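You operate a simulated robot arm through the tools that you are given. There is no shell and no other tool.

The job below is to be done with a simulated two-armed robot. You get a single attempt, and the scene is never put back.

Task
Switch off, park the orange plug, free the lever and wind the cable.
Fine: bench strip off before the plug comes out; plug in the orange dish; reel lever to FREE; wind till the slack is gone; leave the other plugs in and the power box dial off.

It is judged by the outcome, as a careful person would: the job done as asked, and still so three seconds after it is handed in. It fails if anything else is knocked over, pushed out of place, dropped, spilled or broken.

Robot
Two 7-joint arms with fingered hands on one trunk that stands fixed in place. Base frame: the origin is at the foot of the trunk, x ahead of it, y to its left, z up; the work surface is at about z = 86. Readings come in cm, degrees, newtons and seconds.
The left shoulder is at [6, 13.8, 89.7], the right one opposite. With the tool pointing down near the work surface each hand reaches from about 40 to 92 cm from the base axis, measured 20 degrees to its own side. Payload 4 kg a hand.
The tool frame of a hand sits at the grasp point between the pads (the TCP): z along the fingers, y along the line on which they close. The tips reach 3.6 cm beyond it. Largest opening 12 cm; the body of the gripper starts 4.2 cm behind the TCP. The gripper is a hand of 5 fingers: y runs from the thumb to the fingers, the wrist lies at [-1.5, -10.9, -20] in the tool frame, and closing takes about 1.5 s.
Orientation is that of the tool frame in the base frame, as a unit quaternion [w, x, y, z]. With the fingers straight down and the wrist toward the robot, the tool's x, y and z point along [0, 1, 0], [1, 0, 0] and [0, 0, -1] of the base frame.

Tools
- The arms move only by the tool nudge_tool. It takes "left_commands", "right_commands" or both (then of equal length, played together; a hand with none holds still); each is a list of rows, each a list of 6 numbers: the shift along the base's x, y, z in units of 50 mm (1.0 is 50 mm), then the turn, a rotation vector about the base's x, y, z in units of 5 degrees (1.0 is 5 degrees). In form: [[x, y, z, rx, ry, rz], ...]. A call has 1 to 20 rows; each row shifts and turns the commanded pose from where the row before left it. "left_jaw" and "right_jaw" are, for a hand that has rows, the finger opening in cm, from 0 to 12, set as the call begins (left out, the last holds). A call with a number of a shift or a turn outside -1 to 1 is refused whole. Rows are played at 5 a second. More than 5 cm and 8.6 degrees between two rows, or a gripper value outside its range, and nothing of the call is played. Where a pose cannot be reached the arm comes as near as it can. A force on the tool above 40 N (or 10 N above the force at the start of the call, whichever is more), or a blocked arm, ends the call early, and 0.2 s more pass. The fingers move at their own pace (about 15.3 cm/s each) and stop on an object; they squeeze with about 27 N. The grip force told is the motor's: it shows also when the fingers shut on nothing. Time passes only in rows, and 0.2 s behind the last, so rows that do not move let the fingers close. It gives the time, the measured TCP pose, the force on the tool (base axes), the opening and the grip force at its end, in the units of the frame above (readings bear some noise), with the torque about the TCP (base axes, N m) and any sound that the robot's microphone picked up, and new pictures: "views" is both (left out), scene, wrist or none (wrist: the cameras of the hands that moved).
- Cameras (640 x 400 px; columns grow to the right, rows downward): "scene" is now at [3.66, -5.76, 154.32]; the picture's right is [-0.66, -0.75, 0.00], its down [-0.43, 0.38, -0.82] and it looks along [0.62, -0.54, -0.57] (base axes); focal length 330 px, centre (320, 200). "left" rides on the left gripper at [-7, -7.9, -13.1] in its tool frame; the picture's right is [-0.79, -0.29, 0.55], its down [0.55, -0.74, 0.40] and it looks along [0.29, 0.61, 0.74] (tool axes); focal length 222 px, centre (320, 200). "right" rides on the right gripper at [6.9, -7.9, -13.1] in its tool frame; the picture's right is [-0.78, 0.29, -0.55], its down [-0.55, -0.73, 0.40] and it looks along [-0.29, 0.61, 0.74] (tool axes); focal length 222 px, centre (320, 200). There is no depth. A picture from a camera that has moved, and an enlarged one, comes with that camera's place and axes in the base frame and with its lens.
- move_column(by): slides the trunk up (or, below 0, down) by that many cm; the arms and the scene camera ride with it, the base frame stays. It gives what a move gives, with no picture.
- curl_fingers(index, middle, ring, little, thumb_bend, thumb_turn, hand): sets how far each is bent, from 0 (flat) to 1 (curled in); at 0.3 the hand is open as for a grip, at 0.7 the pads meet at the TCP. One left out holds its place. A second passes; each finger stops where it meets its share of the squeeze, and holds until it gets a number again. A gripper value or a shape takes the hand back. It gives what a move gives, with no picture; readings hold the bend of each and the force on index, middle, ring, little, thumb and palm. thumb_turn goes from beside the hand (0) to across from the fingers (1), as for a grip.
- hand_shape(shape, hand): the hand has 5 fingers and takes this shape, open, in about a second: jaw (thumb against the fingers, like two jaws); tri (thumb and two fingers); tip (a fingertip pinch); poke (one finger out to press); point (the index stretched); flat (the hand flat); cup (the hand cupped); fist (a fist). The gripper value then closes the fingers along that shape, each until it touches; the sizes above hold for jaw. It gives what a move gives, with no picture.
- pan_tilt(pan, tilt): turns the head with the scene camera to pan (to the left, within 86 degrees either way) and tilt (down, from -29 to 69), counted from straight ahead of the robot. It gives what a move gives, and a new picture of the scene camera.
- enlarge(camera, box): a new picture of the part [left, top, right, bottom] of that camera's present view, enlarged. It takes no simulated time.
- close_job(): hands the job in; it is judged then, once.

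Nothing tells you positions but the pictures and the camera data. Unless the task says otherwise, let go and move clear before handing in.

The tools are called after "Request:" as a command line: name --argument value ..., lists and objects as JSON in quotes. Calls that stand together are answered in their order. nudge_tool: Moves the arms, as the interface text tells. Its arguments: {"type":"object","properties":{"left_commands":{"type":"array"},"left_jaw":{"type":"number"},"right_commands":{"type":"array"},"right_jaw":{"type":"number"},"views":{"type":"string","enum":["both","scene","wrist","none"]}},"required":[]} The other tools are called the same way: move_column (by) slides the trunk up or down; hand_shape (shape, hand) gives the hand a shape; curl_fingers (index, middle, ring, little, thumb_bend, thumb_turn, hand) moves the fingers one by one; pan_tilt (pan, tilt) turns the head that bears the scene camera; enlarge (camera, box) takes an enlarged picture of a part of a camera's view; close_job () hands the job in.

At the start:

```text
clock: 0.0
left_tool_pos: [41.05, -5.09, 126.35]
left_ee_rot: [0.0, 0.707, 0.708, 0.001]
left_wrist_force: [-0.7, -0.3, -0.6]
left_wrist_torque: [-0.01, -0.02, 0.02]
left_finger_gap: 12.0
left_grasp_force: 0.1
left_shape: jaw
left_bend: [0.3, 0.3, 0.3, 0.3, 0.3, 0.97]
left_finger forces: [0.0, 0.0, 0.0, 0.0, 0.0, 0.0]
right_tool_pos: [32.61, -47.43, 126.97]
right_ee_rot: [0.0, 0.707, 0.707, 0.0]
right_wrist_force: [0.4, 0.5, 0.7]
right_wrist_torque: [0.02, -0.04, 0.05]
right_finger_gap: 11.96
right_grasp_force: 0.0
right_shape: jaw
right_bend: [0.3, 0.3, 0.3, 0.3, 0.3, 0.97]
right_finger forces: [0.0, 0.0, 0.1, 0.0, 0.1, 0.0]
trunk travel left (down, up): [-47.5, 11.5]
head pan, tilt: [-41.5, 34.7]
```

scene: 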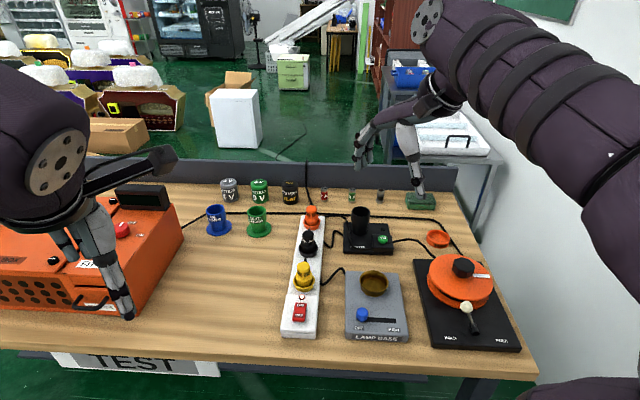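
right: 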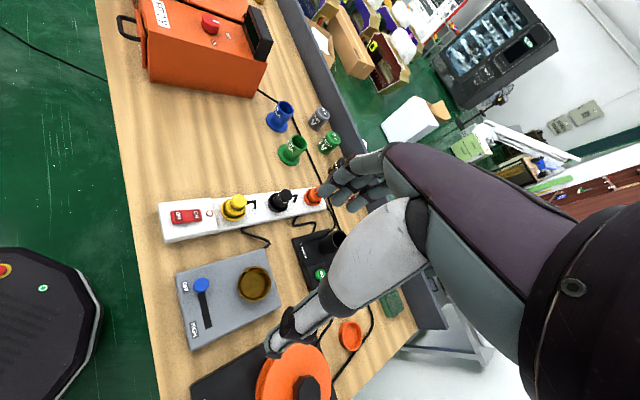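
left: 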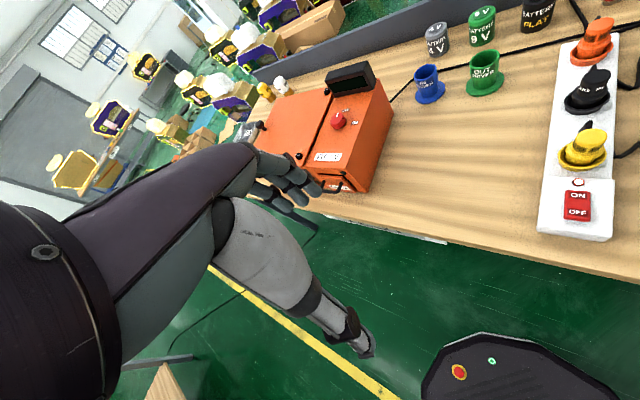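

I see a bench with a white power strip (red rocker switch, yellow, black and orange plugs), a lamp base, an orange reel with crank and lever, and a small orange dish. I'll look closer before moving.

Request:
enlarge --camera "scene" --box '[270, 190, 350, 340]'

Request:
enlarge --camera "scene" --box '[400, 220, 540, 360]'

Request:
enlarge --camera "scene" --box '[330, 180, 470, 350]'

Request:
enlarge --camera "scene" --box '[0, 170, 200, 330]'

Request:
enlarge --camera "right" --box '[150, 170, 350, 260]'

```text
2.67 times, centred on (310, 265) of scene
camera zoom: at [3.66, -5.76, 154.32], right [-0.66, -0.75, 0.0], down [-0.43, 0.38, -0.82], along [0.62, -0.54, -0.57], focal length 879 px, centre (347, 27)
```

zoom: 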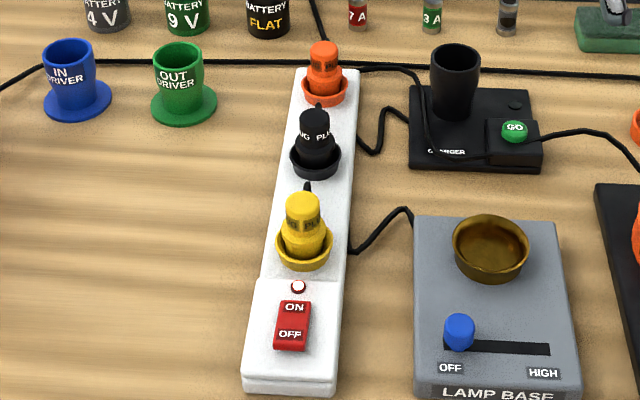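

```text
2.86 times, centred on (470, 290) of scene
camera zoom: at [3.66, -5.76, 154.32], right [-0.66, -0.75, 0.0], down [-0.43, 0.38, -0.82], along [0.62, -0.54, -0.57], focal length 942 px, centre (-109, -57)
```

zoom: 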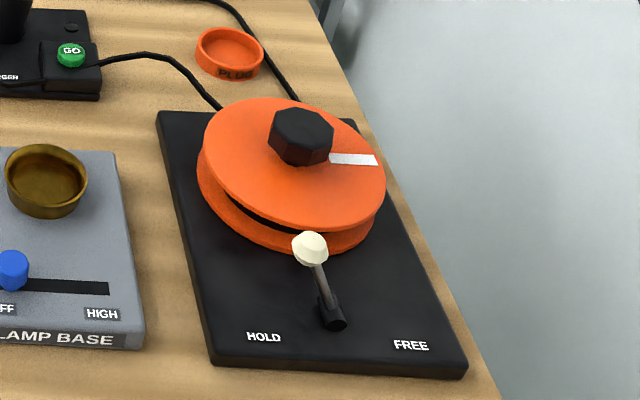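

```text
2.35 times, centred on (400, 265) of scene
camera zoom: at [3.66, -5.76, 154.32], right [-0.66, -0.75, 0.0], down [-0.43, 0.38, -0.82], along [0.62, -0.54, -0.57], focal length 776 px, centre (132, 47)
```

zoom: 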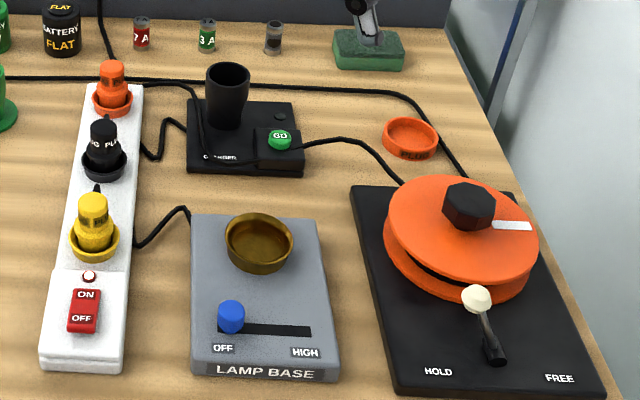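

```text
2.50 times, centred on (100, 250) of scene
camera zoom: at [3.66, -5.76, 154.32], right [-0.66, -0.75, 0.0], down [-0.43, 0.38, -0.82], along [0.62, -0.54, -0.57], focal length 824 px, centre (870, 75)
```

zoom: 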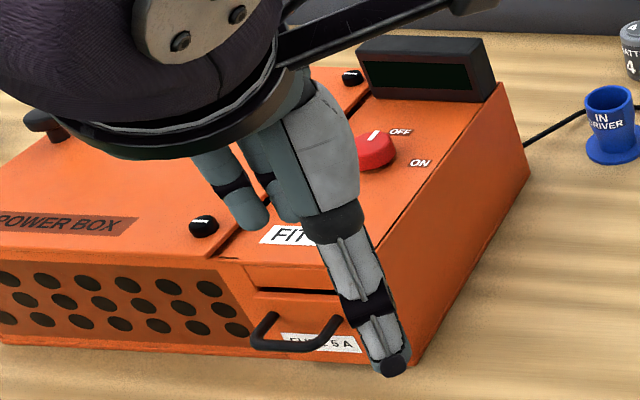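

```text
3.20 times, centred on (250, 215) of right
camera zoom: at [24.65, -40.55, 140.18], right [0.29, -0.78, 0.55], down [-0.73, -0.55, -0.4], along [0.61, -0.29, -0.74], focal length 711 px, centre (544, 152)
```

zoom: 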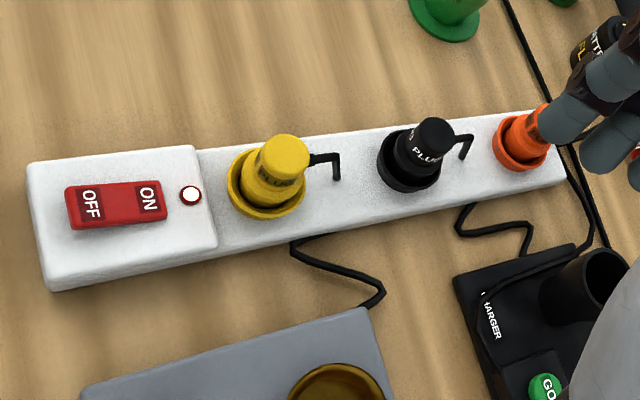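

The bench is turned about 45° to my right: the strip runs away from me from about (42,-34) to (66,-57), with the dish near (36,-83) and the reel near (22,-69). I'll turn the head toward the reel and zoom in on the cables, lever and rocker.

Request:
pan_tilt --pan -58 --tilt 42

```text
clock: 0.8
left_tool_pos: [40.86, -5.11, 126.39]
left_ee_rot: [0.001, 0.707, 0.708, 0.0]
left_wrist_force: [-0.8, 0.8, 0.1]
left_wrist_torque: [-0.01, 0.01, 0.02]
left_finger_gap: 11.97
left_grasp_force: 0.0
left_shape: jaw
left_bend: [0.3, 0.3, 0.3, 0.3, 0.3, 0.97]
left_finger forces: [0.1, 0.1, 0.1, 0.0, 0.1, 0.0]
right_tool_pos: [32.58, -47.34, 127.08]
right_ee_rot: [0.0, 0.708, 0.707, 0.0]
right_wrist_force: [0.4, 0.8, -0.2]
right_wrist_torque: [-0.02, 0.0, -0.01]
right_finger_gap: 11.95
right_grasp_force: 0.1
right_shape: jaw
right_bend: [0.3, 0.3, 0.3, 0.3, 0.3, 0.97]
right_finger forces: [0.1, 0.1, 0.0, 0.1, 0.0, 0.1]
trunk travel left (down, up): [-47.5, 11.5]
head pan, tilt: [-58.0, 42.0]
camera scene: at [1.48, -7.0, 153.23], right [-0.85, -0.53, 0.0], down [-0.35, 0.57, -0.74], along [0.39, -0.63, -0.67], focal length 330 px, centre (320, 200)
```

scene: 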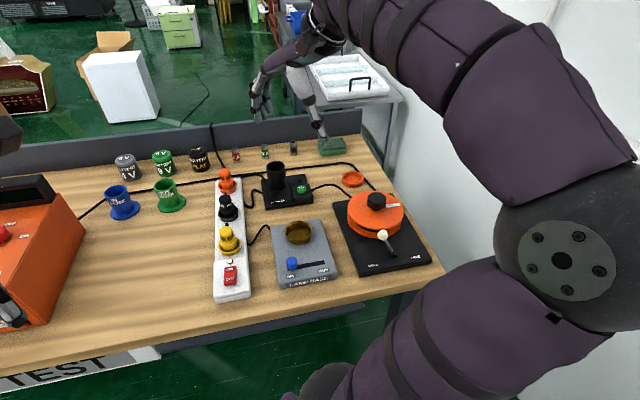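

Request:
enlarge --camera "scene" --box '[320, 150, 448, 280]'

Request:
enlarge --camera "scene" --box '[200, 130, 380, 240]'

Request:
enlarge --camera "scene" --box '[200, 210, 280, 305]'

Request:
enlarge --camera "right" --box '[230, 280, 430, 400]'

```text
3.08 times, centred on (384, 215) of scene
camera zoom: at [1.48, -7.0, 153.23], right [-0.85, -0.53, 0.0], down [-0.35, 0.57, -0.74], along [0.39, -0.63, -0.67], focal length 1015 px, centre (123, 154)
```

zoom: 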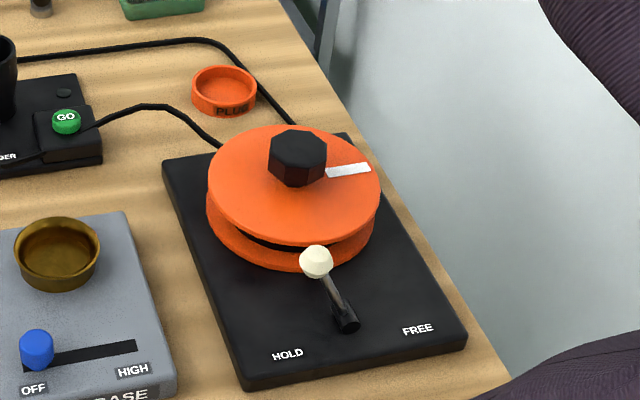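

```text
3.56 times, centred on (290, 185) of scene
camera zoom: at [1.48, -7.0, 153.23], right [-0.85, -0.53, 0.0], down [-0.35, 0.57, -0.74], along [0.39, -0.63, -0.67], focal length 1172 px, centre (427, 253)
```

zoom: 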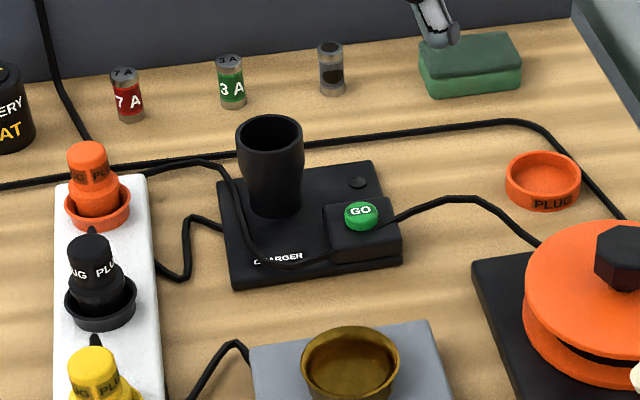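

```text
4.21 times, centred on (240, 258) of scene
camera zoom: at [1.48, -7.0, 153.23], right [-0.85, -0.53, 0.0], down [-0.35, 0.57, -0.74], along [0.39, -0.63, -0.67], focal length 1388 px, centre (657, -42)
```

zoom: 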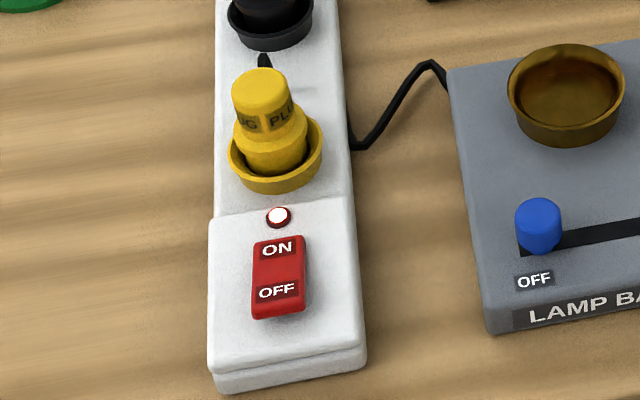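

```text
3.20 times, centred on (330, 340) of right
camera zoom: at [24.64, -40.55, 140.19], right [0.29, -0.78, 0.55], down [-0.73, -0.55, -0.4], along [0.61, -0.29, -0.74], focal length 711 px, centre (288, -248)
```

zoom: 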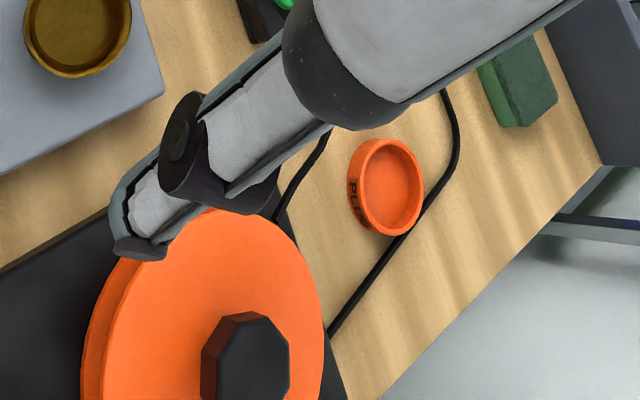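

The rocker's OFF end is the near end, at about (41.9,-33,90). I'll give the right hand the poke shape and see where the fingertip ends up.

Request:
hand_shape --hand "right" --shape "poke"

Request:
pan_tilt --pan -45 --tilt 35

Request:
enlarge --camera "right" --box '[0, 0, 640, 400]'

```text
clock: 1.7
left_tool_pos: [40.98, -5.14, 126.31]
left_ee_rot: [0.0, 0.707, 0.707, 0.0]
left_wrist_force: [0.0, -0.1, -0.2]
left_wrist_torque: [0.01, 0.0, -0.02]
left_finger_gap: 11.95
left_grasp_force: 0.0
left_shape: jaw
left_bend: [0.3, 0.3, 0.3, 0.3, 0.3, 0.97]
left_finger forces: [0.0, 0.0, 0.0, 0.1, 0.1, 0.0]
right_tool_pos: [32.59, -47.39, 126.94]
right_ee_rot: [0.0, 0.707, 0.707, 0.0]
right_wrist_force: [-0.3, 0.2, -0.1]
right_wrist_torque: [0.02, 0.03, 0.0]
right_finger_gap: 0.02
right_grasp_force: 0.1
right_shape: poke
right_bend: [0.7, 0.7, 0.99, 0.99, 1.0, 1.0]
right_finger forces: [0.0, 0.0, 0.0, 0.0, 0.0, 0.1]
trunk travel left (down, up): [-47.5, 11.5]
head pan, tilt: [-58.0, 42.0]
```

```text
clock: 2.4
left_tool_pos: [41.05, -5.11, 126.27]
left_ee_rot: [0.0, 0.707, 0.707, 0.0]
left_wrist_force: [0.9, 0.5, -0.4]
left_wrist_torque: [0.0, 0.01, 0.0]
left_finger_gap: 11.96
left_grasp_force: 0.0
left_shape: jaw
left_bend: [0.3, 0.3, 0.3, 0.3, 0.3, 0.97]
left_finger forces: [0.1, 0.0, 0.1, 0.1, 0.0, 0.0]
right_tool_pos: [32.58, -47.33, 127.07]
right_ee_rot: [0.0, 0.707, 0.707, 0.0]
right_wrist_force: [-0.1, -0.2, -0.3]
right_wrist_torque: [0.0, -0.02, 0.02]
right_finger_gap: 0.02
right_grasp_force: 0.0
right_shape: poke
right_bend: [0.7, 0.7, 0.99, 0.99, 1.0, 1.0]
right_finger forces: [0.0, 0.0, 0.1, 0.0, 0.0, 0.0]
trunk travel left (down, up): [-47.5, 11.5]
head pan, tilt: [-45.0, 35.0]
camera scene: at [3.27, -6.15, 154.28], right [-0.71, -0.71, 0.0], down [-0.41, 0.41, -0.82], along [0.58, -0.58, -0.57], focal length 330 px, centre (320, 200)
```

scene: 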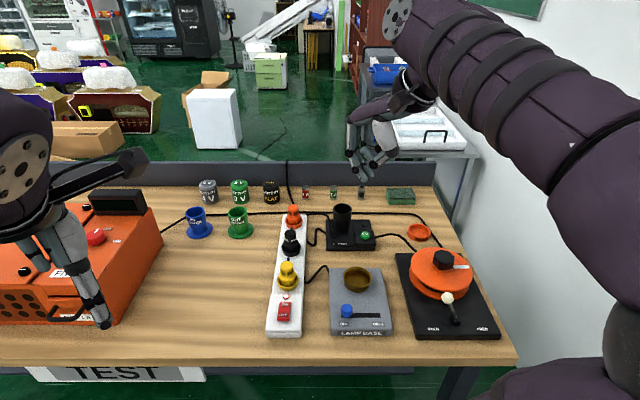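

```text
1.00 times, centred on (320, 200) of right (not enlarged: the box is as wide or as high as the picture)
camera zoom: at [24.65, -40.55, 140.18], right [0.29, -0.78, 0.55], down [-0.73, -0.55, -0.4], along [0.61, -0.29, -0.74], focal length 222 px, centre (320, 200)
```

zoom: 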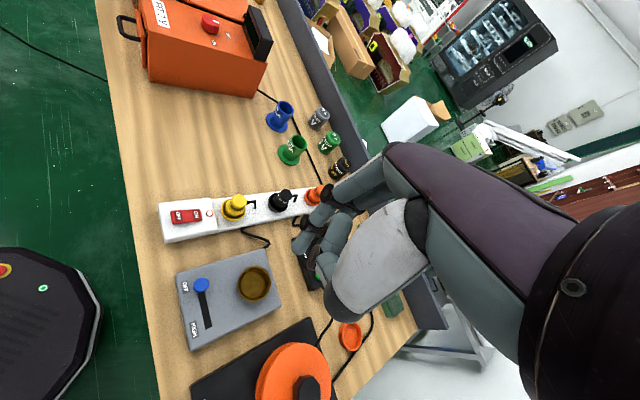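

Request:
enlarge --camera "right" --box '[240, 130, 480, 350]'

Request:
enlarge --camera "scene" --box '[320, 60, 460, 220]'

```text
1.82 times, centred on (360, 240) of right
camera zoom: at [24.65, -40.55, 140.18], right [0.29, -0.78, 0.55], down [-0.73, -0.55, -0.4], along [0.61, -0.29, -0.74], focal length 404 px, centre (247, 127)
```

zoom: 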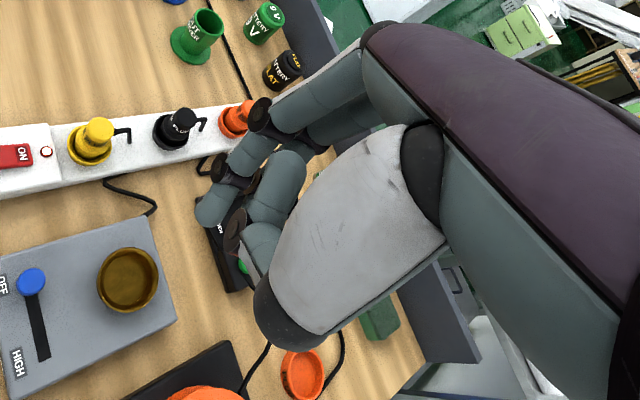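

```text
2.50 times, centred on (390, 140) of scene
camera zoom: at [3.27, -6.15, 154.28], right [-0.71, -0.71, 0.0], down [-0.41, 0.41, -0.82], along [0.58, -0.58, -0.57], focal length 824 px, centre (145, 350)
```

zoom: 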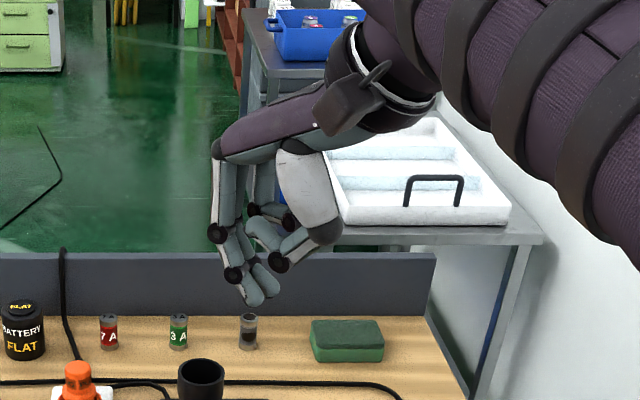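

The index and middle tips both point down near the TCP axis, with the others curled. I'll curl the middle finger away too, so only the index presses.

Request:
curl_fingers --hand "right" --middle 1.0 --index 0.6

Request:
enlarge --camera "right" --box '[240, 130, 480, 350]'

Request:
enlarge --camera "scene" --box '[320, 60, 460, 220]'

```text
clock: 3.4
left_tool_pos: [41.04, -5.26, 126.39]
left_ee_rot: [0.0, 0.707, 0.707, 0.0]
left_wrist_force: [-0.4, -0.2, -0.3]
left_wrist_torque: [-0.06, 0.0, -0.02]
left_finger_gap: 11.96
left_grasp_force: 0.1
left_shape: jaw
left_bend: [0.3, 0.3, 0.3, 0.3, 0.3, 0.97]
left_finger forces: [0.0, 0.0, 0.0, 0.1, 0.1, 0.0]
right_tool_pos: [32.66, -47.3, 127.03]
right_ee_rot: [0.0, 0.707, 0.708, 0.001]
right_wrist_force: [-0.3, -0.6, 0.4]
right_wrist_torque: [-0.01, 0.01, 0.0]
right_finger_gap: 4.26
right_grasp_force: 0.1
right_shape: fingers
right_bend: [0.6, 1.0, 0.99, 0.99, 1.0, 1.0]
right_finger forces: [0.1, 0.1, 0.0, 0.0, 0.0, 0.1]
trunk travel left (down, up): [-47.5, 11.5]
head pan, tilt: [-45.0, 35.0]
```

```text
1.82 times, centred on (360, 240) of right
camera zoom: at [24.65, -40.55, 140.18], right [0.29, -0.78, 0.55], down [-0.73, -0.55, -0.4], along [0.61, -0.29, -0.74], focal length 404 px, centre (247, 127)
```

zoom: 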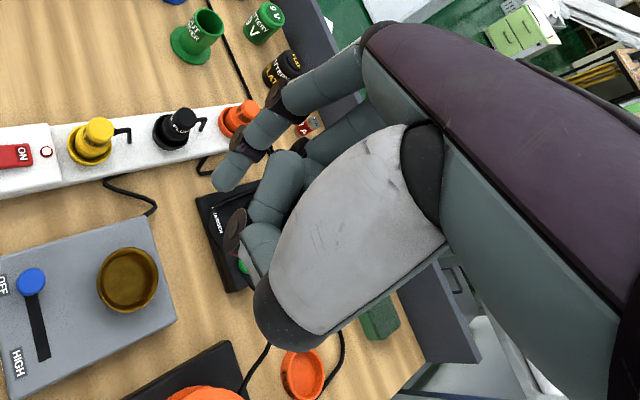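

```text
2.50 times, centred on (390, 140) of scene
camera zoom: at [3.27, -6.14, 154.28], right [-0.71, -0.71, 0.0], down [-0.41, 0.41, -0.82], along [0.58, -0.58, -0.57], focal length 824 px, centre (145, 350)
```

zoom: 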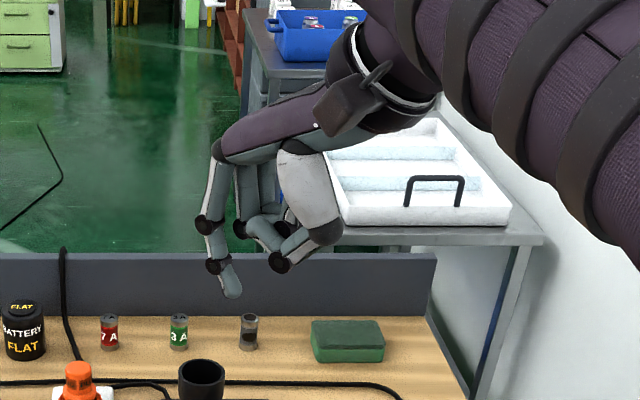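

The index tip now sits at roughly tool (-0.4, 2.9, 5.2). I'll carry it over the OFF end and come partway down to check the aim.

Request:
nudge_tool --right_commands '[[0.32, 0.7425, 0, 0, 0, 0], [0.32, 0.7425, 0, 0, 0, 0], [0.32, 0.7425, 0, 0, 0, 0], [0.32, 0.7425, 0, 0, 0, 0], [0, 0, -0.8, 0, 0, 0], [0, 0, -0.8, 0, 0, 0], [0, 0, -0.8, 0, 0, 0], [0, 0, -0.8, 0, 0, 0], [0, 0, -0.8, 0, 0, 0], [0, 0, -0.8, 0, 0, 0], [0, 0, 0, 0, 0, 0]]' --views "both"

Request:
enlarge --camera "scene" --box '[230, 200, 370, 340]'

Request:
enlarge --camera "right" --box '[180, 100, 420, 300]'

```text
clock: 5.8
left_tool_pos: [40.94, -5.11, 126.28]
left_ee_rot: [0.0, 0.707, 0.707, 0.0]
left_wrist_force: [0.0, 0.4, 0.5]
left_wrist_torque: [-0.01, 0.0, -0.03]
left_finger_gap: 11.96
left_grasp_force: 0.0
left_shape: jaw
left_bend: [0.3, 0.3, 0.3, 0.3, 0.3, 0.97]
left_finger forces: [0.0, 0.0, 0.1, 0.0, 0.0, 0.0]
right_tool_pos: [39.15, -32.44, 102.87]
right_ee_rot: [0.0, 0.707, 0.707, 0.0]
right_wrist_force: [0.0, 0.4, -0.8]
right_wrist_torque: [-0.02, 0.01, 0.02]
right_finger_gap: 4.24
right_grasp_force: 0.1
right_shape: fingers
right_bend: [0.6, 1.0, 0.99, 0.99, 1.0, 1.0]
right_finger forces: [0.1, 0.0, 0.1, 0.0, 0.1, 0.0]
trunk travel left (down, up): [-47.5, 11.5]
head pan, tilt: [-45.0, 35.0]
camera scene: at [3.25, -6.13, 154.28], right [-0.71, -0.71, 0.0], down [-0.41, 0.41, -0.82], along [0.58, -0.58, -0.57], focal length 330 px, centre (320, 200)
camera right: at [31.14, -25.66, 115.94], right [0.29, -0.78, 0.55], down [-0.73, -0.55, -0.4], along [0.61, -0.29, -0.74], focal length 222 px, centre (320, 200)
```

scene: 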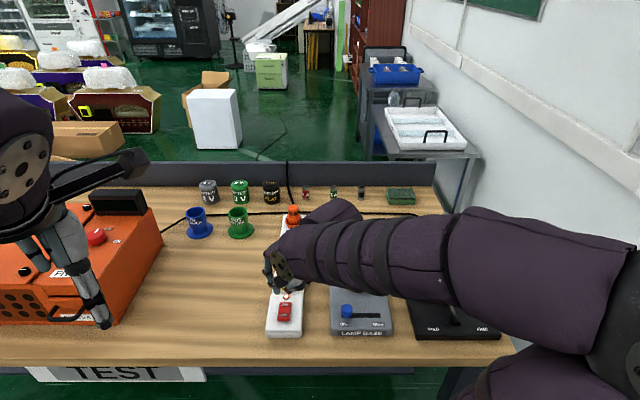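
right: 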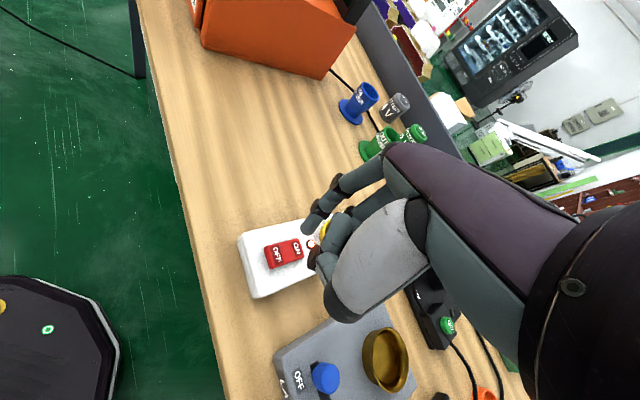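

```text
2.86 times, centred on (300, 270) of scene
camera zoom: at [3.25, -6.13, 154.28], right [-0.71, -0.71, 0.0], down [-0.41, 0.41, -0.82], along [0.58, -0.58, -0.57], focal length 942 px, centre (377, 0)
```

zoom: 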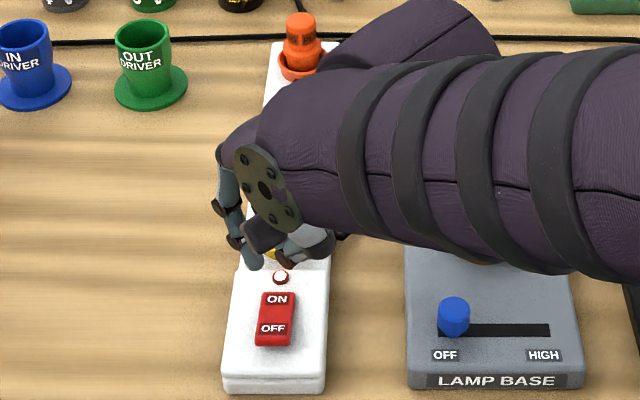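

```text
2.00 times, centred on (300, 200) of right
camera zoom: at [31.14, -25.66, 115.94], right [0.29, -0.78, 0.55], down [-0.73, -0.55, -0.4], along [0.61, -0.29, -0.74], focal length 444 px, centre (360, 200)
```

zoom: 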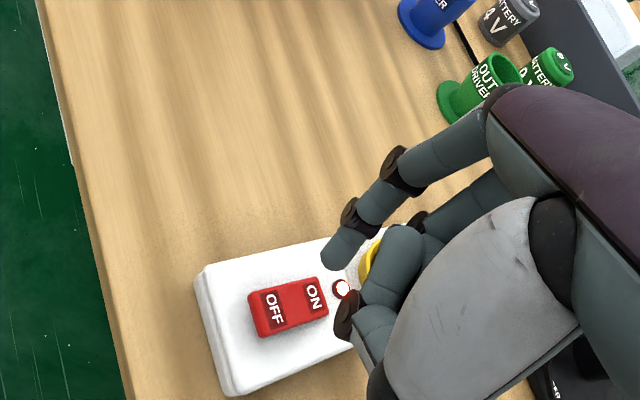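

The tip is about over OFF, at roughly (42,-32.7,97.7). I'll shift it slightly toward the near end and lower it to just above the rocker.

Request:
nudge_tool --right_commands '[[-0.1, -0.04, 0, 0, 0, 0], [0, 0, -0.4, 0, 0, 0], [0, 0, -0.4, 0, 0, 0], [0, 0, -0.3, 0, 0, 0], [0, 0, 0, 0, 0, 0]]' --views "none"

Request:
enlarge --camera "scene" --box '[250, 230, 330, 340]'

Request:
enlarge --camera "right" --box '[200, 150, 400, 300]'

```text
clock: 7.0
left_tool_pos: [41.01, -5.07, 126.35]
left_ee_rot: [0.0, 0.707, 0.707, 0.001]
left_wrist_force: [1.0, 0.6, 0.6]
left_wrist_torque: [0.02, -0.02, -0.01]
left_finger_gap: 11.95
left_grasp_force: 0.1
left_shape: jaw
left_bend: [0.3, 0.3, 0.3, 0.3, 0.3, 0.97]
left_finger forces: [0.0, 0.0, 0.0, 0.0, 0.0, 0.0]
right_tool_pos: [38.48, -32.64, 97.37]
right_ee_rot: [0.0, 0.707, 0.707, 0.0]
right_wrist_force: [0.7, 0.0, -0.3]
right_wrist_torque: [-0.01, -0.03, -0.03]
right_finger_gap: 4.26
right_grasp_force: 0.0
right_shape: fingers
right_bend: [0.6, 1.0, 0.99, 0.99, 1.0, 1.0]
right_finger forces: [0.1, 0.1, 0.0, 0.1, 0.0, 0.0]
trunk travel left (down, up): [-47.5, 11.5]
head pan, tilt: [-45.0, 35.0]
```

```text
3.64 times, centred on (290, 285) of scene
camera zoom: at [3.27, -6.13, 154.28], right [-0.71, -0.71, 0.0], down [-0.41, 0.41, -0.82], along [0.58, -0.58, -0.57], focal length 1199 px, centre (429, -109)
```

zoom: 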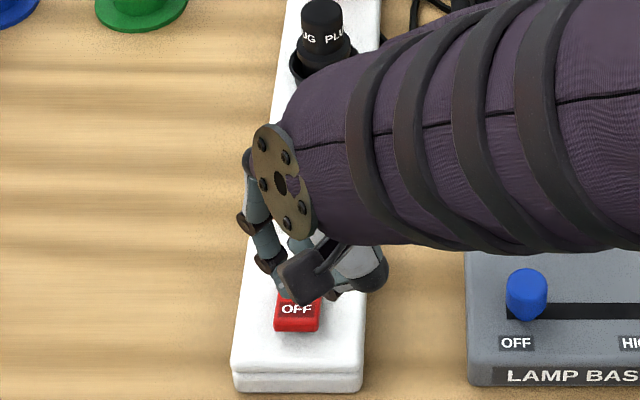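

```text
2.67 times, centred on (300, 225) of right
camera zoom: at [30.53, -25.84, 110.62], right [0.29, -0.78, 0.55], down [-0.73, -0.55, -0.4], along [0.61, -0.29, -0.74], focal length 592 px, centre (373, 133)
```

zoom: 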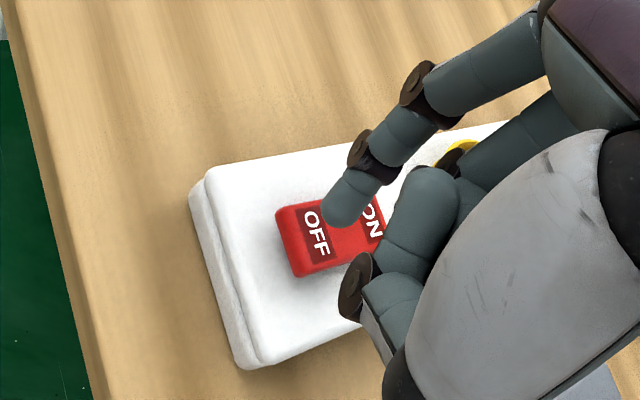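

The tip is lined up just nearer than the OFF label. I'll press down in small steps and watch the force and sound.

Request:
nudge_tool --right_commands '[[0.04, 0, -0.08, 0, 0, 0], [0, 0, -0.08, 0, 0, 0], [0, 0, -0.08, 0, 0, 0], [0, 0, -0.08, 0, 0, 0], [0, 0, -0.08, 0, 0, 0], [0, 0, -0.06, 0, 0, 0], [0, 0, 0, 0, 0, 0]]' --views "none"

Request:
enlarge --camera "right" --box '[200, 150, 400, 300]'

```text
clock: 8.6
left_tool_pos: [40.97, -5.1, 126.31]
left_ee_rot: [0.0, 0.707, 0.707, 0.0]
left_wrist_force: [0.8, 0.4, 0.3]
left_wrist_torque: [0.01, 0.02, 0.01]
left_finger_gap: 11.97
left_grasp_force: 0.1
left_shape: jaw
left_bend: [0.3, 0.3, 0.3, 0.3, 0.3, 0.97]
left_finger forces: [0.0, 0.0, 0.1, 0.0, 0.0, 0.0]
right_tool_pos: [38.69, -32.74, 95.3]
right_ee_rot: [0.0, 0.708, 0.707, 0.0]
right_wrist_force: [0.0, 1.0, -0.4]
right_wrist_torque: [0.01, 0.02, -0.03]
right_finger_gap: 4.25
right_grasp_force: 0.1
right_shape: fingers
right_bend: [0.6, 1.0, 0.99, 0.99, 1.0, 1.0]
right_finger forces: [0.0, 0.0, 0.0, 0.0, 0.1, 0.0]
trunk travel left (down, up): [-47.5, 11.5]
head pan, tilt: [-45.0, 35.0]
```

```text
2.67 times, centred on (300, 225) of right
camera zoom: at [30.72, -25.91, 108.39], right [0.29, -0.78, 0.55], down [-0.73, -0.55, -0.4], along [0.61, -0.29, -0.74], focal length 592 px, centre (373, 133)
```

zoom: 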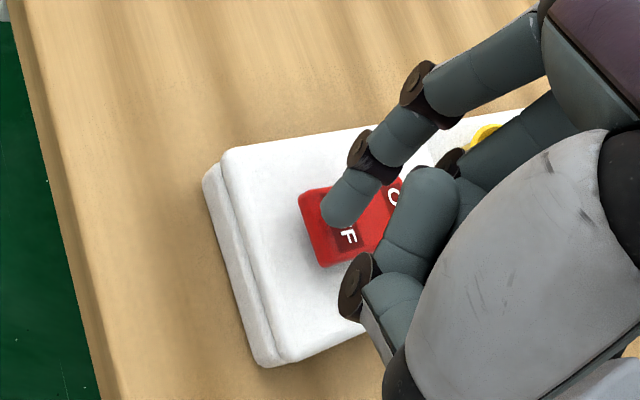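

Request:
nudge_tool --right_commands '[[0.03, -0.04, -0.06, 0, 0, 0], [0, 0, -0.06, 0, 0, 0], [0, 0, -0.06, 0, 0, 0], [0, 0, -0.06, 0, 0, 0], [0, 0, 0, 0, 0, 0]]' --views "none"

Request:
enlarge --camera "right" --box '[200, 150, 400, 300]'

```text
clock: 9.8
left_tool_pos: [40.97, -5.05, 126.36]
left_ee_rot: [0.0, 0.707, 0.707, 0.001]
left_wrist_force: [-0.4, -0.2, -0.2]
left_wrist_torque: [0.01, 0.02, 0.0]
left_finger_gap: 11.95
left_grasp_force: 0.1
left_shape: jaw
left_bend: [0.3, 0.3, 0.3, 0.3, 0.3, 0.97]
left_finger forces: [0.0, 0.1, 0.1, 0.1, 0.0, 0.1]
right_tool_pos: [38.92, -32.79, 94.11]
right_ee_rot: [0.001, 0.707, 0.707, 0.0]
right_wrist_force: [0.3, -0.1, 4.0]
right_wrist_torque: [0.03, -0.13, -0.01]
right_finger_gap: 4.23
right_grasp_force: 2.2
right_shape: fingers
right_bend: [0.6, 1.0, 0.99, 0.99, 1.0, 1.0]
right_finger forces: [4.2, 0.0, 0.0, 0.1, 0.0, 0.0]
trunk travel left (down, up): [-47.5, 11.5]
head pan, tilt: [-45.0, 35.0]
```

```text
2.67 times, centred on (300, 225) of right
camera zoom: at [30.91, -26.03, 107.22], right [0.29, -0.78, 0.55], down [-0.73, -0.55, -0.4], along [0.61, -0.29, -0.74], focal length 592 px, centre (373, 133)
```

zoom: 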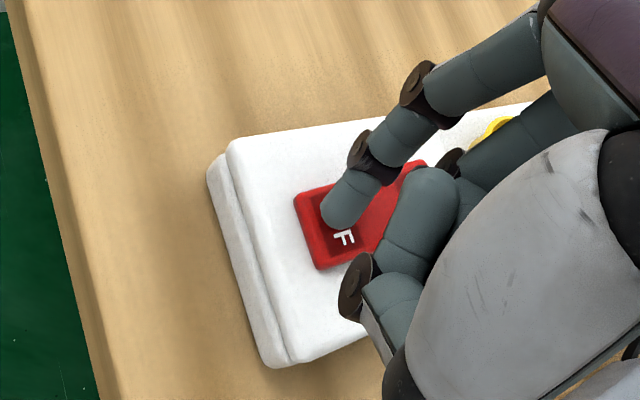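

The index is touching the rocker at about 4 N. I'll press on in small steps.

Request:
nudge_tool --right_commands '[[0, 0, -0.05, 0, 0, 0], [0, 0, -0.05, 0, 0, 0], [0, 0, -0.05, 0, 0, 0], [0, 0, 0, 0, 0, 0]]' --views "none"

Request:
enlarge --camera "right" --box '[200, 150, 400, 300]'

```text
clock: 10.8
left_tool_pos: [40.91, -4.87, 126.44]
left_ee_rot: [0.002, 0.707, 0.707, -0.001]
left_wrist_force: [0.7, 0.7, 0.5]
left_wrist_torque: [-0.02, 0.02, -0.01]
left_finger_gap: 11.98
left_grasp_force: 0.1
left_shape: jaw
left_bend: [0.3, 0.3, 0.3, 0.3, 0.3, 0.97]
left_finger forces: [0.1, 0.0, 0.0, 0.0, 0.0, 0.0]
right_tool_pos: [38.77, -32.73, 93.28]
right_ee_rot: [0.0, 0.707, 0.707, -0.001]
right_wrist_force: [4.6, 5.0, 24.4]
right_wrist_torque: [0.17, -0.51, 0.08]
right_finger_gap: 3.52
right_grasp_force: 11.4
right_shape: fingers
right_bend: [0.73, 1.0, 0.99, 0.99, 1.0, 1.0]
right_finger forces: [23.6, 0.0, 0.1, 0.0, 0.1, 0.0]
trunk travel left (down, up): [-47.5, 11.5]
head pan, tilt: [-45.0, 35.0]
```

```text
2.67 times, centred on (300, 225) of right
camera zoom: at [30.87, -25.94, 106.46], right [0.29, -0.78, 0.55], down [-0.73, -0.55, -0.4], along [0.61, -0.29, -0.74], focal length 592 px, centre (373, 133)
```

zoom: 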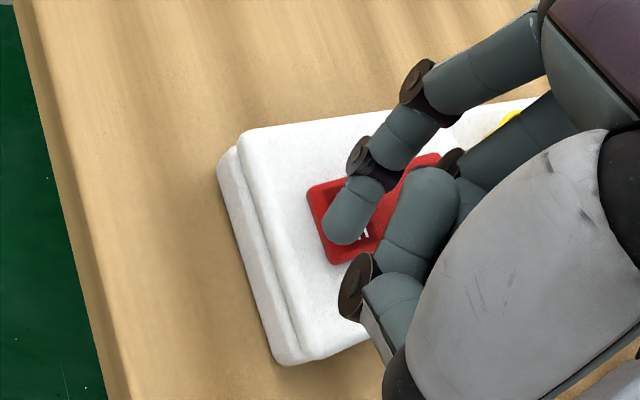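

The force rose to 24 N, so the rocker may be at its stop. I'll lift off and look at it.

Request:
nudge_tool --right_commands '[[0, 0, 0.2, 0, 0, 0], [0, 0, 0.6, 0, 0, 0], [-0.3, 0.6, 0.6, 0, 0, 0], [-0.3, 0.6, 0.6, 0, 0, 0], [-0.3, 0.6, 0.6, 0, 0, 0], [0, 0, 0, 0, 0, 0]]' --views "scene"

Request:
enlarge --camera "scene" --box '[250, 230, 330, 340]'

Request:
enlarge --camera "right" --box '[200, 200, 400, 400]'

```text
clock: 12.2
left_tool_pos: [41.12, -5.13, 126.29]
left_ee_rot: [0.0, 0.707, 0.707, 0.0]
left_wrist_force: [-0.7, 0.3, 0.2]
left_wrist_torque: [0.01, 0.0, -0.01]
left_finger_gap: 12.01
left_grasp_force: 0.0
left_shape: jaw
left_bend: [0.3, 0.3, 0.3, 0.3, 0.3, 0.97]
left_finger forces: [0.0, 0.1, 0.1, 0.0, 0.0, 0.0]
right_tool_pos: [34.27, -24.03, 106.36]
right_ee_rot: [0.0, 0.707, 0.707, 0.0]
right_wrist_force: [0.3, 0.3, 0.5]
right_wrist_torque: [-0.01, 0.03, 0.0]
right_finger_gap: 4.26
right_grasp_force: 0.0
right_shape: fingers
right_bend: [0.6, 1.0, 0.99, 0.99, 1.0, 1.0]
right_finger forces: [0.0, 0.0, 0.0, 0.1, 0.0, 0.0]
trunk travel left (down, up): [-47.5, 11.5]
head pan, tilt: [-45.0, 35.0]
camera scene: at [3.32, -6.16, 154.28], right [-0.71, -0.71, 0.0], down [-0.41, 0.41, -0.82], along [0.58, -0.58, -0.57], focal length 330 px, centre (320, 200)
```

scene: 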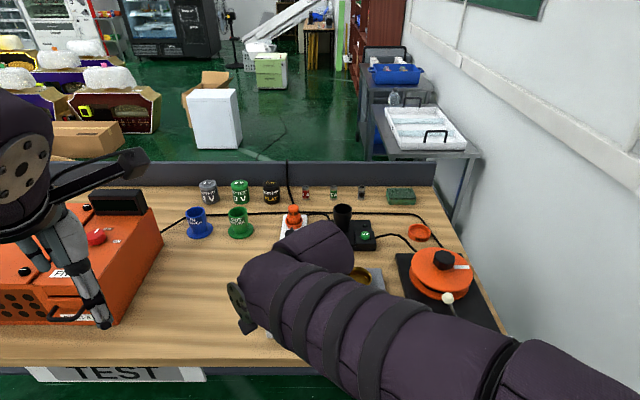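

```text
3.64 times, centred on (290, 285) of scene
camera zoom: at [3.32, -6.16, 154.28], right [-0.71, -0.71, 0.0], down [-0.41, 0.41, -0.82], along [0.58, -0.58, -0.57], focal length 1199 px, centre (429, -109)
```

zoom: 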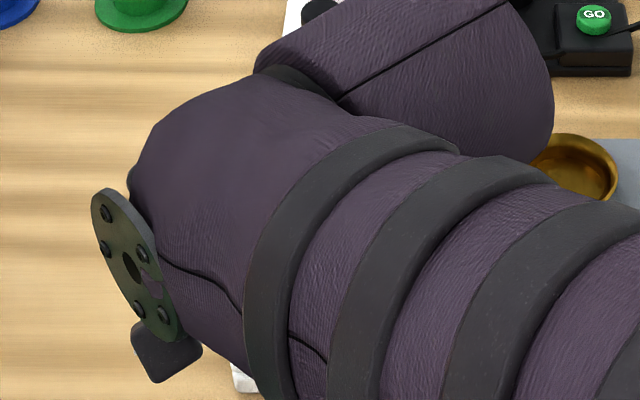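

```text
2.00 times, centred on (300, 300) of right
camera zoom: at [26.35, -17.18, 119.4], right [0.29, -0.79, 0.55], down [-0.74, -0.55, -0.4], along [0.61, -0.29, -0.74], focal length 444 px, centre (360, 0)
```

zoom: 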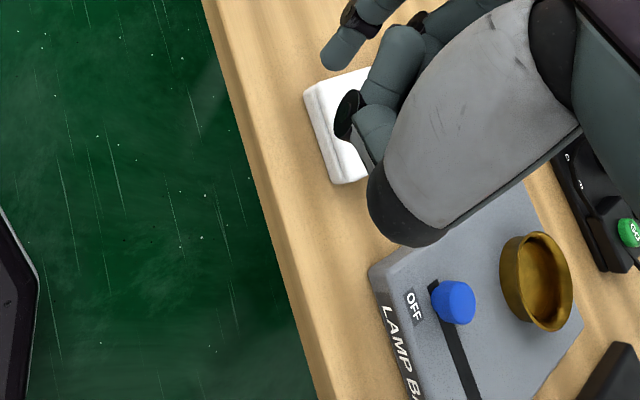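

The arm blocks the view, so I'll raise it back up and out of the way.

Request:
nudge_tool --right_commands '[[0, 0, 0.8, 0, 0, 0], [0, 0, 0.8, 0, 0, 0], [0, 0, 0.8, 0, 0, 0], [0, 0, 0.8, 0, 0, 0], [0, 0, 0.8, 0, 0, 0], [0, -0.8, 0, 0, 0, 0], [0, -0.8, 0, 0, 0, 0], [0, -0.8, 0, 0, 0, 0], [0, -0.8, 0, 0, 0, 0], [0, -0.8, 0, 0, 0, 0], [0, -0.8, 0, 0, 0, 0], [0, 0, 0, 0, 0, 0]]' --views "scene"

Request:
enlarge --camera "scene" --box '[250, 230, 330, 340]'

Request:
enlarge --camera "right" --box '[130, 150, 330, 280]'

```text
clock: 14.8
left_tool_pos: [40.99, -5.13, 126.29]
left_ee_rot: [0.0, 0.707, 0.707, 0.0]
left_wrist_force: [-0.3, -0.2, -0.8]
left_wrist_torque: [-0.03, 0.03, -0.01]
left_finger_gap: 11.98
left_grasp_force: 0.0
left_shape: jaw
left_bend: [0.3, 0.3, 0.3, 0.3, 0.3, 0.97]
left_finger forces: [0.0, 0.1, 0.0, 0.1, 0.0, 0.0]
right_tool_pos: [34.21, -47.76, 126.22]
right_ee_rot: [0.0, 0.707, 0.707, 0.0]
right_wrist_force: [-1.1, 0.6, -0.5]
right_wrist_torque: [0.01, 0.0, 0.06]
right_finger_gap: 4.23
right_grasp_force: 0.1
right_shape: fingers
right_bend: [0.6, 1.0, 0.99, 0.99, 1.0, 1.0]
right_finger forces: [0.1, 0.0, 0.1, 0.1, 0.0, 0.0]
trunk travel left (down, up): [-47.5, 11.5]
head pan, tilt: [-45.0, 35.0]
camera scene: at [3.26, -6.1, 154.28], right [-0.71, -0.71, 0.0], down [-0.41, 0.41, -0.82], along [0.58, -0.58, -0.57], focal length 330 px, centre (320, 200)
```

scene: 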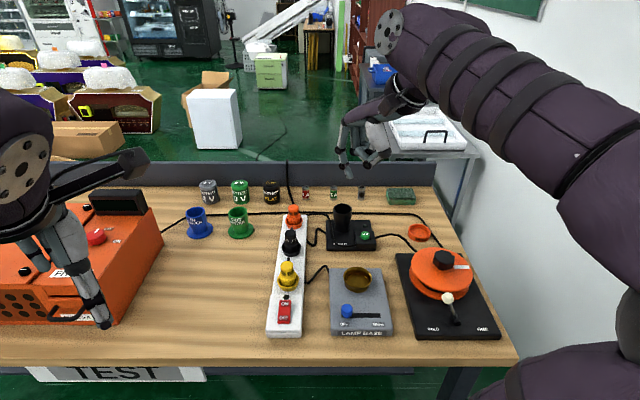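

```text
3.64 times, centred on (290, 285) of scene
camera zoom: at [3.26, -6.1, 154.28], right [-0.71, -0.71, 0.0], down [-0.41, 0.41, -0.82], along [0.58, -0.58, -0.57], focal length 1199 px, centre (429, -109)
```

zoom: 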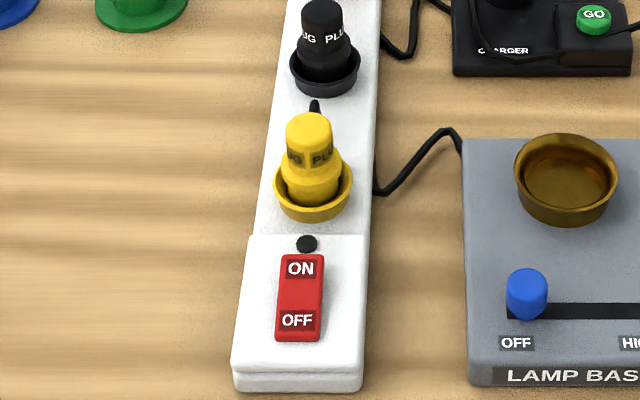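

```text
3.08 times, centred on (230, 215) of right
camera zoom: at [26.28, -40.96, 139.36], right [0.29, -0.78, 0.55], down [-0.73, -0.55, -0.4], along [0.61, -0.29, -0.74], focal length 684 px, centre (597, 154)
```

zoom: 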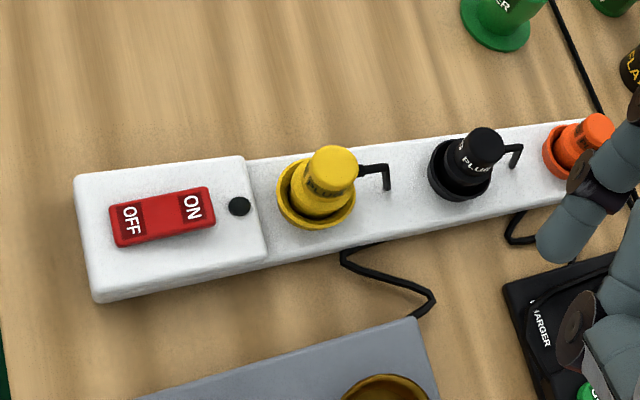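

The indicator has gone dark and the rocker sits on OFF, so the strip is off. Next is the orange plug, which I'll look at closely.

Request:
hand_shape --hand "right" --shape "jaw"

Request:
enlarge --camera "scene" --box '[265, 190, 345, 240]'

Request:
enlarge --camera "right" --box '[230, 150, 390, 250]'

Request:
enlarge --camera "scene" --box '[320, 190, 460, 280]'

```text
clock: 15.7
left_tool_pos: [41.02, -5.13, 126.28]
left_ee_rot: [0.0, 0.707, 0.707, 0.0]
left_wrist_force: [-0.1, -0.3, -0.2]
left_wrist_torque: [0.03, 0.0, -0.01]
left_finger_gap: 12.01
left_grasp_force: 0.2
left_shape: jaw
left_bend: [0.3, 0.3, 0.3, 0.3, 0.3, 0.97]
left_finger forces: [0.0, 0.1, 0.0, 0.0, 0.0, 0.1]
right_tool_pos: [34.28, -47.81, 126.25]
right_ee_rot: [0.001, 0.708, 0.707, 0.0]
right_wrist_force: [-0.4, -0.4, -0.4]
right_wrist_torque: [0.02, 0.0, 0.0]
right_finger_gap: 11.97
right_grasp_force: 0.1
right_shape: jaw
right_bend: [0.3, 0.3, 0.3, 0.3, 0.3, 0.97]
right_finger forces: [0.0, 0.1, 0.0, 0.0, 0.0, 0.0]
trunk travel left (down, up): [-47.5, 11.5]
head pan, tilt: [-45.0, 35.0]
```

```text
8.00 times, centred on (305, 215) of scene
camera zoom: at [3.28, -6.15, 154.28], right [-0.71, -0.71, 0.0], down [-0.41, 0.41, -0.82], along [0.58, -0.58, -0.57], focal length 2638 px, centre (440, 80)
```

zoom: 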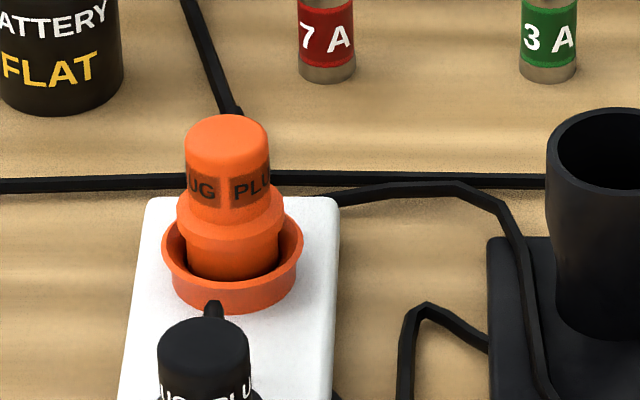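

```text
4.00 times, centred on (310, 200) of right
camera zoom: at [26.3, -40.97, 139.34], right [0.29, -0.78, 0.55], down [-0.73, -0.55, -0.4], along [0.61, -0.29, -0.74], focal length 888 px, centre (360, 200)
```

zoom: 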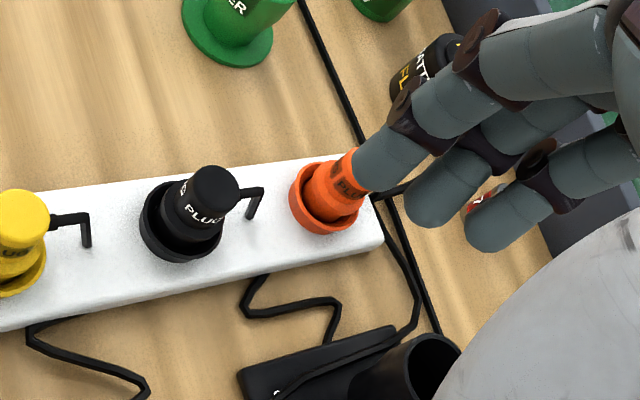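

```text
4.44 times, centred on (390, 235) of scene
camera zoom: at [3.28, -6.15, 154.28], right [-0.71, -0.71, 0.0], down [-0.41, 0.41, -0.82], along [0.58, -0.58, -0.57], focal length 1466 px, centre (9, 44)
```

zoom: 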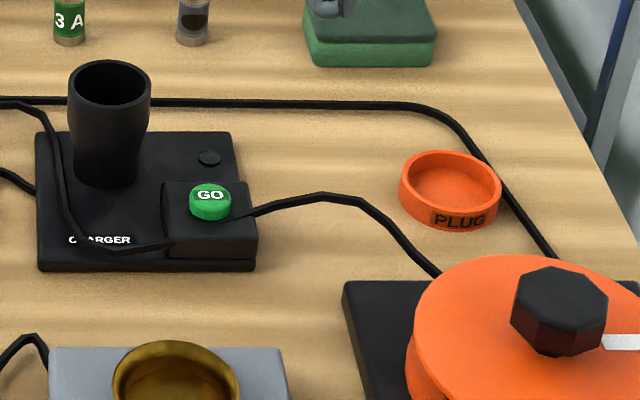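

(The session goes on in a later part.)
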